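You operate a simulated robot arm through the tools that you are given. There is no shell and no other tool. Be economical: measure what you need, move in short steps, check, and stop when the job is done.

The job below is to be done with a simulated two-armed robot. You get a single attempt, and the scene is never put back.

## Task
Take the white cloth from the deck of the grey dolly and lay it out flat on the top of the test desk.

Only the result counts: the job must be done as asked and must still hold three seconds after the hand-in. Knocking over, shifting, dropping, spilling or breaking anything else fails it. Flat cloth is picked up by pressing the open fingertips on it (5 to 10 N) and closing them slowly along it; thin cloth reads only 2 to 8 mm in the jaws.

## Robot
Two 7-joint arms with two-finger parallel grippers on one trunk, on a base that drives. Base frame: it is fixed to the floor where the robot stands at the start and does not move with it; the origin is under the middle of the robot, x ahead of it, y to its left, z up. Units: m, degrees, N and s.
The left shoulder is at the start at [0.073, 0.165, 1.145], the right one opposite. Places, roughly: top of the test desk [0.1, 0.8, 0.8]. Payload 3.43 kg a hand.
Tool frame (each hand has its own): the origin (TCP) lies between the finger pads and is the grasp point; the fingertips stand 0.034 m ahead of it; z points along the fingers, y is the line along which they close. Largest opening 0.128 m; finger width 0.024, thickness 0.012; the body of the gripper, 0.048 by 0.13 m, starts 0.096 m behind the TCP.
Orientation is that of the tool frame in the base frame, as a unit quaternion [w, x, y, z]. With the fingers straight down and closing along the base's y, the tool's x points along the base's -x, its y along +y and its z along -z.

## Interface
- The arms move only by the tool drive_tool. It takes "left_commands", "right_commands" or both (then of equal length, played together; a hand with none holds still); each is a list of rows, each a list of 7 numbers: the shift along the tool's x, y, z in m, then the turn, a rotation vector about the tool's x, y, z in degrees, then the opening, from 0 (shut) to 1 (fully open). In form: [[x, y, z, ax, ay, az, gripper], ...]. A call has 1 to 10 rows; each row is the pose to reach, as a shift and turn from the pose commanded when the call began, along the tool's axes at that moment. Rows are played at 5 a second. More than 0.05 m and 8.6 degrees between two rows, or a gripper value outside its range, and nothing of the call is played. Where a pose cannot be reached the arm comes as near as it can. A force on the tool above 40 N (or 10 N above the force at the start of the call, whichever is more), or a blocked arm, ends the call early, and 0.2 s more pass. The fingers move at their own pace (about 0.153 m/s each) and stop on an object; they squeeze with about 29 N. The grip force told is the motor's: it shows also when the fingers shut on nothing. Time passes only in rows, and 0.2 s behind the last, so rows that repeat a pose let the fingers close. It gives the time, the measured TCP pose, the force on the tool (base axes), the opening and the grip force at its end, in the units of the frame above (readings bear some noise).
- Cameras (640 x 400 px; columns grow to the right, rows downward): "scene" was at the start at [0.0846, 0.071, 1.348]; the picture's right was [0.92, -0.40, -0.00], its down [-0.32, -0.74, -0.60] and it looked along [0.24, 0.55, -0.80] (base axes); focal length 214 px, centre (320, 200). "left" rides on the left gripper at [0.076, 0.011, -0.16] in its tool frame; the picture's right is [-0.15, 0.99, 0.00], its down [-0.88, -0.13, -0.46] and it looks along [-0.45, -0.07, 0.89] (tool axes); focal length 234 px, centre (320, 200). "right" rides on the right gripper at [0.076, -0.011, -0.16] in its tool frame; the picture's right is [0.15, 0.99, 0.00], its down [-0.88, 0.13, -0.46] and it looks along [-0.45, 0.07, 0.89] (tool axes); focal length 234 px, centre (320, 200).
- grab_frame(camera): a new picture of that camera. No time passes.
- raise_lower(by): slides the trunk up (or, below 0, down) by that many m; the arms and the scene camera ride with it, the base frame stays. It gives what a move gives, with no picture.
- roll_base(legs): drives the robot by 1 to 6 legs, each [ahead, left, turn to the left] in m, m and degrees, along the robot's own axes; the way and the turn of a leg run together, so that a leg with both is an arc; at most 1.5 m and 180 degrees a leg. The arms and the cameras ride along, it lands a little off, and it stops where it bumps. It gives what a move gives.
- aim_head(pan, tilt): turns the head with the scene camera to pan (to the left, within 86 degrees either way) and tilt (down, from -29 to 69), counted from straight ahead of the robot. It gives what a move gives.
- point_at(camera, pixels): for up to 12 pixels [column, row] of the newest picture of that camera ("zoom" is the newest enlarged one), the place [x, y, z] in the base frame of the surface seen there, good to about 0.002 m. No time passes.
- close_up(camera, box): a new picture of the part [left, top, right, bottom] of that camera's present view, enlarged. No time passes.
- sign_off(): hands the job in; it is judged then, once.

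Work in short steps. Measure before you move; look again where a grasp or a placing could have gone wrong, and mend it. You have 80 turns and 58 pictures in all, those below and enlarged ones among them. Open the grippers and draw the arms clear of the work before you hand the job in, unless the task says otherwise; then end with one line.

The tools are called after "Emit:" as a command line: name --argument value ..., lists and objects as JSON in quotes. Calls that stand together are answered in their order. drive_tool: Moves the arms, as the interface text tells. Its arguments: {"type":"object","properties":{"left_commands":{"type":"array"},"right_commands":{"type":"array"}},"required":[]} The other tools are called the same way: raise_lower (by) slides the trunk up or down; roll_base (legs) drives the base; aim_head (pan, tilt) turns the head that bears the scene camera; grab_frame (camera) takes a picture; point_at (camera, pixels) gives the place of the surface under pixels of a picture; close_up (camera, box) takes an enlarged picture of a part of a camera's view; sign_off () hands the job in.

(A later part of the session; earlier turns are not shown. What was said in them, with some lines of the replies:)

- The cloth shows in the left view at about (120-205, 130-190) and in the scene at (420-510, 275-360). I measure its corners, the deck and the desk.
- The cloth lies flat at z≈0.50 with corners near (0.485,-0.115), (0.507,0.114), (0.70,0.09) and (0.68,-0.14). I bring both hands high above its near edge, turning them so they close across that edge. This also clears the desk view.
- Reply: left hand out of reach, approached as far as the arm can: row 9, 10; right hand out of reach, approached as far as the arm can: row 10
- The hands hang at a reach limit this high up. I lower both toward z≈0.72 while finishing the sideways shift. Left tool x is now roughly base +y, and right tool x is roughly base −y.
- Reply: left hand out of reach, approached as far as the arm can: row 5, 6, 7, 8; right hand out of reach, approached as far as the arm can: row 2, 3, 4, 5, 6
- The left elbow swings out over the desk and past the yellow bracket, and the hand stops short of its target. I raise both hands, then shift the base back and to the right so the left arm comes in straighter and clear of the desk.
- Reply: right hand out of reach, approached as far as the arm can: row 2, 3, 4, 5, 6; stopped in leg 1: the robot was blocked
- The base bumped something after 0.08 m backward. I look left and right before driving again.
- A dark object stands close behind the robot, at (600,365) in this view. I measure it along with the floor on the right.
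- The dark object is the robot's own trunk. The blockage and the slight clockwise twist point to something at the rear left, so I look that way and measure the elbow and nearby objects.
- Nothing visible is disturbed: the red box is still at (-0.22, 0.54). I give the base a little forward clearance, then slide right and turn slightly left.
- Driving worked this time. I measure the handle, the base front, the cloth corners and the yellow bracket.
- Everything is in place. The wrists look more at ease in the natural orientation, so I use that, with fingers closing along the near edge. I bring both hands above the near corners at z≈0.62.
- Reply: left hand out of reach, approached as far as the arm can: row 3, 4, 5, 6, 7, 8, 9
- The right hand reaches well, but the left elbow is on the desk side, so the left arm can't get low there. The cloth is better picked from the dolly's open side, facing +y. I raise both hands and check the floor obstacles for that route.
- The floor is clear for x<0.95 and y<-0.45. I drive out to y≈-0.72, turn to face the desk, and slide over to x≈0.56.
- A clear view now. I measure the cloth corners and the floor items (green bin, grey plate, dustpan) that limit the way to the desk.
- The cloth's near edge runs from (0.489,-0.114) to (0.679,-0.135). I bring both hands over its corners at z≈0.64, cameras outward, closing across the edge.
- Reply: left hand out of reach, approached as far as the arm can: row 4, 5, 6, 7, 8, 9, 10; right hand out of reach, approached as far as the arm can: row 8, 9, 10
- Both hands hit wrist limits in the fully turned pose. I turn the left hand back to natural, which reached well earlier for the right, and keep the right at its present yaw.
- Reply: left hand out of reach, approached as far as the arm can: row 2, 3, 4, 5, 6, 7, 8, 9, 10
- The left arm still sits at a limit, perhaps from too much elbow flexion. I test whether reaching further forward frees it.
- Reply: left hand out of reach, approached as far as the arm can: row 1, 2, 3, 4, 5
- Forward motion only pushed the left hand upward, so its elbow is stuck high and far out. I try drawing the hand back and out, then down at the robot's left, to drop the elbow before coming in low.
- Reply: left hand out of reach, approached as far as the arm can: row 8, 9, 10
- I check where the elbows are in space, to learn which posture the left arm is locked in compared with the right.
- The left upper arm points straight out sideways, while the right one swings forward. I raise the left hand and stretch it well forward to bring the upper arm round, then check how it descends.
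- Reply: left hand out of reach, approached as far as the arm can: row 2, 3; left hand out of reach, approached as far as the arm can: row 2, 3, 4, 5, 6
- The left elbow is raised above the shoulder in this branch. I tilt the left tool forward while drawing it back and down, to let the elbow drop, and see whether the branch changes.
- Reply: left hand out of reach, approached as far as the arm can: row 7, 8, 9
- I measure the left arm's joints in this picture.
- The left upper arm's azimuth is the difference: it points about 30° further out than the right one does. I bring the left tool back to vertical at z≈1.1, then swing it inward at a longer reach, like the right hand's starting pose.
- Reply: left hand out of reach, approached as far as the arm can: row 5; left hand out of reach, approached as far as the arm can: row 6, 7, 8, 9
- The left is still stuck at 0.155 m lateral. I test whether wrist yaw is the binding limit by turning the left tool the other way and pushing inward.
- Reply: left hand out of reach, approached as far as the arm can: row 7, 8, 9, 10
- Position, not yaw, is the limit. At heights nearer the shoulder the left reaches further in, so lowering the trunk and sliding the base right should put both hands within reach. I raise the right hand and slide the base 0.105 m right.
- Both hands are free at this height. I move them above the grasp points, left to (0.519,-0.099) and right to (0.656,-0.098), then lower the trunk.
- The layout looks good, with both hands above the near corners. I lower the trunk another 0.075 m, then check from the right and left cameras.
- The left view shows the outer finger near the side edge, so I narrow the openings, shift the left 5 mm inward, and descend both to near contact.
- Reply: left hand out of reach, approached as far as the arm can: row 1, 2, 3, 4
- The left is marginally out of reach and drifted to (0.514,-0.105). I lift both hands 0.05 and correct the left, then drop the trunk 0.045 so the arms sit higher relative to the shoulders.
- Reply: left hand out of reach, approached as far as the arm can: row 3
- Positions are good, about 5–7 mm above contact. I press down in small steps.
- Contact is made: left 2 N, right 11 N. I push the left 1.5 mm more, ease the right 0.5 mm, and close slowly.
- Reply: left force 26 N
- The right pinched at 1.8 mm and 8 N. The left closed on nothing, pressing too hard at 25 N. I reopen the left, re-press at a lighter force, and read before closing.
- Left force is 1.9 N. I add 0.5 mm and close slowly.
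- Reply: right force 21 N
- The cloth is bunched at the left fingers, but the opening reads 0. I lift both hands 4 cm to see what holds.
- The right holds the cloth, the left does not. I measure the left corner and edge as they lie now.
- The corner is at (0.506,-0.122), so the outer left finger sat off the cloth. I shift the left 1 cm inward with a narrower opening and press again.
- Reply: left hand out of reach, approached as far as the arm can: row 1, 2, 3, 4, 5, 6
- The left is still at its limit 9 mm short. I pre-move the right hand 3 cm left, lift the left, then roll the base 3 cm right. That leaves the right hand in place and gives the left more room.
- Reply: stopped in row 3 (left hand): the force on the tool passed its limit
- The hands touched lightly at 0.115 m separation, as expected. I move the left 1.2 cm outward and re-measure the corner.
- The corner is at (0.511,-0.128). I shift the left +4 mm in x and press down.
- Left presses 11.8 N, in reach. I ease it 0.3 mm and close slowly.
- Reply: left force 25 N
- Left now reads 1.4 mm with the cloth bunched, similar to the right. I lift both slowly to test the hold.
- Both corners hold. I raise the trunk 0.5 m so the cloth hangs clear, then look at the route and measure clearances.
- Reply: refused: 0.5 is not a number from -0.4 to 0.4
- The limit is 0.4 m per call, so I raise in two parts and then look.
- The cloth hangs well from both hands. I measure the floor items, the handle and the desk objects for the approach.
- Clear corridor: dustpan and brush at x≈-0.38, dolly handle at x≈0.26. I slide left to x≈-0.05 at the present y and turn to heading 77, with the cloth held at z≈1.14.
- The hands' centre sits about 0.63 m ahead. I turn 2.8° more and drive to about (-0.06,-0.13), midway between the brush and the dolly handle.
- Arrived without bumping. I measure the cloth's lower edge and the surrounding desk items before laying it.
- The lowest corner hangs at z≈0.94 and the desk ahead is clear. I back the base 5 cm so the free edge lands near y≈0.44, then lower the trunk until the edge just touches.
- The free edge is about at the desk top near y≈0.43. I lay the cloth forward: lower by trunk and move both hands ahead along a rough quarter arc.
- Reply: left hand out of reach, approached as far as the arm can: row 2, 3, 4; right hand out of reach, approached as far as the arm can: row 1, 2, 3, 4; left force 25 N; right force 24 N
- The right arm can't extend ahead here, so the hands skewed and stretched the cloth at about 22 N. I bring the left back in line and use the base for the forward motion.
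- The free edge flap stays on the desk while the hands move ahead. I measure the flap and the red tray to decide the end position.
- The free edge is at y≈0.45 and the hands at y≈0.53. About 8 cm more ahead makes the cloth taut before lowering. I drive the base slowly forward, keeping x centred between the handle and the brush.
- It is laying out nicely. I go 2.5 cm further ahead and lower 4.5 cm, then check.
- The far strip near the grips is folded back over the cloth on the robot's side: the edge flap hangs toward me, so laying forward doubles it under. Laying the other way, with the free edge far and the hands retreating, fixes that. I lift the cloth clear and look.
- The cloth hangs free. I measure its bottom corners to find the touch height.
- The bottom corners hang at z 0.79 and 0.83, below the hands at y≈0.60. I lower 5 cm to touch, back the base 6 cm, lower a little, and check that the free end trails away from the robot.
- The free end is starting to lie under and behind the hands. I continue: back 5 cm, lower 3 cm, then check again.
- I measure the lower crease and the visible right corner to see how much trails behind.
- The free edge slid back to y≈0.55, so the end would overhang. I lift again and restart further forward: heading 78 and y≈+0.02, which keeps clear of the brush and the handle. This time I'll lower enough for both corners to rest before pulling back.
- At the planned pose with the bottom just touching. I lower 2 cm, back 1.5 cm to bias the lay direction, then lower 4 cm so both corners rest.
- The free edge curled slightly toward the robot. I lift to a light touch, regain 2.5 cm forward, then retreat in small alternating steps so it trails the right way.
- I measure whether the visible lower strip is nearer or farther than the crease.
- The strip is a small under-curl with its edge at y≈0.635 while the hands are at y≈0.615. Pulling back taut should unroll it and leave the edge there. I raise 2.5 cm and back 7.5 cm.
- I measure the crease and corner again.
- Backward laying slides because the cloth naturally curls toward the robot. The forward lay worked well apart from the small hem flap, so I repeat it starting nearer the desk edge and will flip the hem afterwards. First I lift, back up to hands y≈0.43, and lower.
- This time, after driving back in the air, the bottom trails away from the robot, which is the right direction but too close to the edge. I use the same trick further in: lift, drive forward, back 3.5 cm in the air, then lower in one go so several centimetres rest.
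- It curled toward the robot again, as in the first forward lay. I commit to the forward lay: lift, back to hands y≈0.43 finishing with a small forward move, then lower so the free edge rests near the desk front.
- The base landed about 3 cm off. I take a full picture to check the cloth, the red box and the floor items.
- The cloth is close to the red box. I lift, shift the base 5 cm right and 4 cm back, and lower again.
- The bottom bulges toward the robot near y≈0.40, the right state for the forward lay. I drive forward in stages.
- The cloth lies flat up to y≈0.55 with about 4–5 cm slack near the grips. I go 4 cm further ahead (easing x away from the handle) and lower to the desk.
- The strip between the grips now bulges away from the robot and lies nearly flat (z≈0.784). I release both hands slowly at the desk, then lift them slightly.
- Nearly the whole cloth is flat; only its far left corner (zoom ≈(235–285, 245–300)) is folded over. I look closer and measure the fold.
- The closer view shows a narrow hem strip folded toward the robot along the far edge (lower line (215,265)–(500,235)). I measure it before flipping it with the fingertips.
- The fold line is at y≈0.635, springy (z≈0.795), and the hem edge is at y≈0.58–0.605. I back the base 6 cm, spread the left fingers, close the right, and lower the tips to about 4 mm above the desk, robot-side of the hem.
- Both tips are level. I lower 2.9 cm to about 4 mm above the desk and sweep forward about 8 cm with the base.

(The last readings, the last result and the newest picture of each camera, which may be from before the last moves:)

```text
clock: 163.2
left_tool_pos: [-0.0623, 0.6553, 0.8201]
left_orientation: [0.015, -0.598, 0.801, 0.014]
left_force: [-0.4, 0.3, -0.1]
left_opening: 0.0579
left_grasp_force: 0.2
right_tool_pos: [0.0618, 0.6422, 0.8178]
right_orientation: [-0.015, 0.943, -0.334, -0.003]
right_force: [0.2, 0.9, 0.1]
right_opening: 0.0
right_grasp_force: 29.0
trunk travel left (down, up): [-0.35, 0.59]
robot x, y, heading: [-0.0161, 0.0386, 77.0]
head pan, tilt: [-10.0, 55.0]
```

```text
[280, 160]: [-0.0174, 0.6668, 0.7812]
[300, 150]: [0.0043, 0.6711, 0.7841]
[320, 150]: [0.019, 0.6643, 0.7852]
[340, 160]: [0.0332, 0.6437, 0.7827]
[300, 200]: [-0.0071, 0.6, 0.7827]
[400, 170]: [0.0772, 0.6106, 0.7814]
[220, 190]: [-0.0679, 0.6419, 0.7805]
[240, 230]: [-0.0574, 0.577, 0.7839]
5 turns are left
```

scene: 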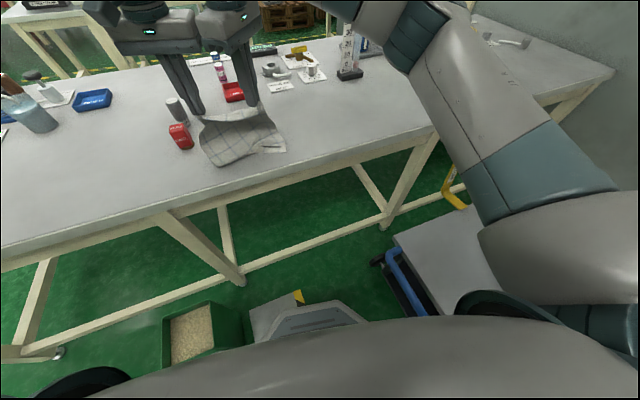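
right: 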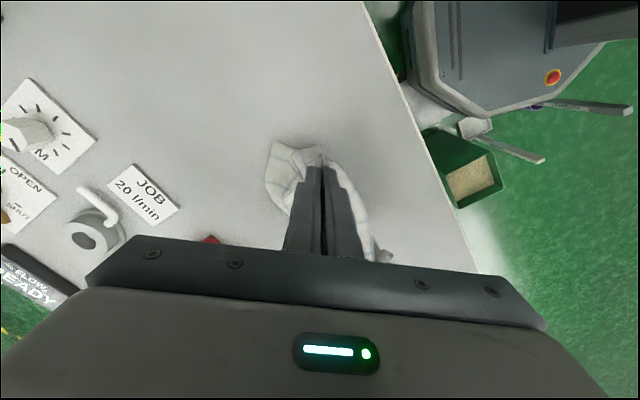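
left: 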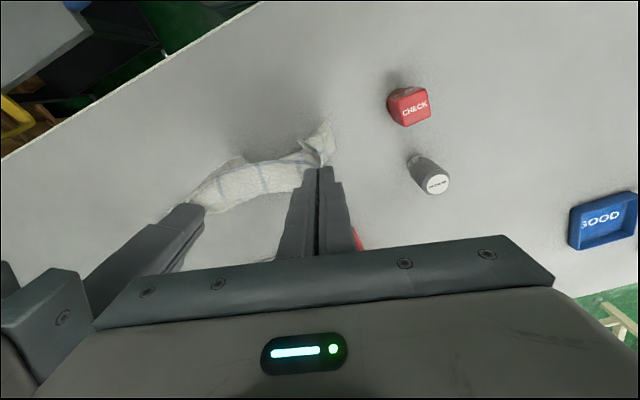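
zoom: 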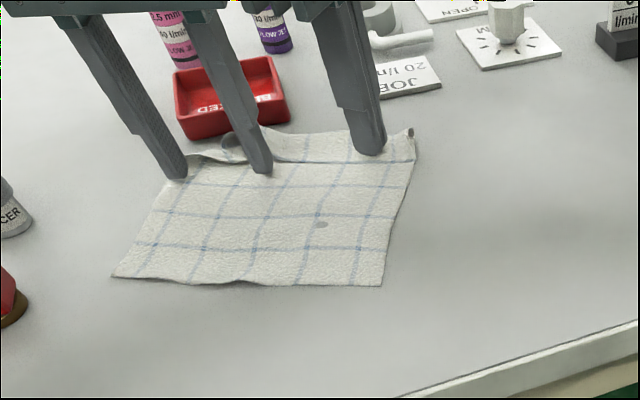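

The hem has moved ahead of the tips and the far edge lies near y≈0.67. I lift straight up and take a look.

Emit:
raise_lower --by 0.25

Emit:
close_up --camera "scene" --box '[150, 90, 320, 220]'

Emit:
point_at --camera "zoom" --pixels '[[250, 240], [280, 235], [300, 230], [330, 225], [360, 220], [390, 215], [230, 260], [300, 250], [350, 245], [220, 280], [270, 260], [400, 230]]'

```text
clock: 165.8
left_tool_pos: [-0.0617, 0.6536, 1.0696]
left_orientation: [0.017, -0.598, 0.801, 0.014]
left_force: [-0.6, 0.1, -0.2]
left_opening: 0.0574
left_grasp_force: 0.1
right_tool_pos: [0.0618, 0.6413, 1.0687]
right_orientation: [-0.015, 0.942, -0.334, -0.004]
right_force: [-0.1, -0.4, -0.4]
right_opening: 0.0
right_grasp_force: 29.1
trunk travel left (down, up): [-0.6, 0.34]
robot x, y, heading: [-0.0203, 0.0408, 77.4]
head pan, tilt: [-10.0, 55.0]
```

```text
3.08 times, centred on (235, 155) of scene
```

zoom: 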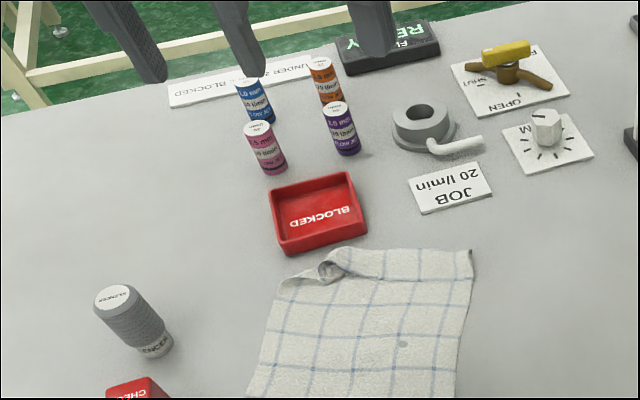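

```text
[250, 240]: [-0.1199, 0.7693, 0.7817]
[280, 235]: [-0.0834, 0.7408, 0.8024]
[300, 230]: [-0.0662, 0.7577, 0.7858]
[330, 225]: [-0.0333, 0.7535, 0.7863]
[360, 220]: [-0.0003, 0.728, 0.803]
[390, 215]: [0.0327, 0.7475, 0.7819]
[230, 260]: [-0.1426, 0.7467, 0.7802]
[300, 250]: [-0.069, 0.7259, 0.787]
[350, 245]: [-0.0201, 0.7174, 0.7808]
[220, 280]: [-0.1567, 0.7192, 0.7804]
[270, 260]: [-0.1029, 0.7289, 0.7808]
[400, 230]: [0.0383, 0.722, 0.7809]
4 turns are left
```

The hem is unfolded apart from a small curl beside the red tray. Another push there would risk the tray, so I open the grippers and draw the arms up and back.

Emit:
drive_tool --left_commands '[[0, 0, -0.03, 0, 0, 0, 0.6], [0, 0, -0.03, 0, 0, 0, 0.6]]' --right_commands '[[0, 0, -0.03, 0, 0, 0, 0.3], [0, 0, -0.03, 0, 0, 0, 0.5]]'

Emit:
roll_base --legs '[[-0.1, -0.005, 0]]'

Emit:
raise_lower --by 0.1

```text
clock: 166.4
left_tool_pos: [-0.0613, 0.6541, 1.1007]
left_orientation: [0.015, -0.599, 0.801, 0.013]
left_force: [0.4, -0.7, -0.2]
left_opening: 0.0767
left_grasp_force: 0.1
right_tool_pos: [0.0603, 0.6405, 1.0988]
right_orientation: [-0.014, 0.943, -0.333, -0.004]
right_force: [0.4, 0.2, 0.2]
right_opening: 0.064
right_grasp_force: 0.1
trunk travel left (down, up): [-0.6, 0.34]
robot x, y, heading: [-0.0204, 0.0385, 77.2]
head pan, tilt: [-10.0, 55.0]
```

```text
clock: 167.6
left_tool_pos: [-0.0756, 0.554, 1.0994]
left_orientation: [0.015, -0.597, 0.802, 0.014]
left_force: [0.2, -0.4, 0.4]
left_opening: 0.0769
left_grasp_force: 0.0
right_tool_pos: [0.046, 0.5405, 1.0975]
right_orientation: [-0.014, 0.942, -0.336, -0.005]
right_force: [-0.1, -1.3, -0.2]
right_opening: 0.0641
right_grasp_force: 0.1
trunk travel left (down, up): [-0.6, 0.34]
robot x, y, heading: [-0.0407, -0.0618, 77.0]
head pan, tilt: [-10.0, 55.0]
```

```text
clock: 168.9
left_tool_pos: [-0.078, 0.5532, 1.1991]
left_orientation: [0.015, -0.596, 0.802, 0.015]
left_force: [0.1, 0.2, 0.1]
left_opening: 0.0768
left_grasp_force: 0.0
right_tool_pos: [0.0463, 0.5396, 1.1981]
right_orientation: [-0.014, 0.942, -0.336, -0.004]
right_force: [0.1, -0.3, 0.5]
right_opening: 0.0638
right_grasp_force: 0.1
trunk travel left (down, up): [-0.7, 0.24]
robot x, y, heading: [-0.0392, -0.06, 76.9]
head pan, tilt: [-10.0, 55.0]
3 turns are left
```

The cloth is on the desk top, the grippers are open and both arms are clear above it. I hand the job in.

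Emit:
sign_off

```text
The job is handed in.
```

The white cloth is on the top of the test desk and lies nearly flat: one small curl remains at the far edge beside the red "BLOCKED" tray, and the hem there may not be fully unfolded. Early on the base bumped something behind it, probably the green bin; I did not confirm whether it shifted.
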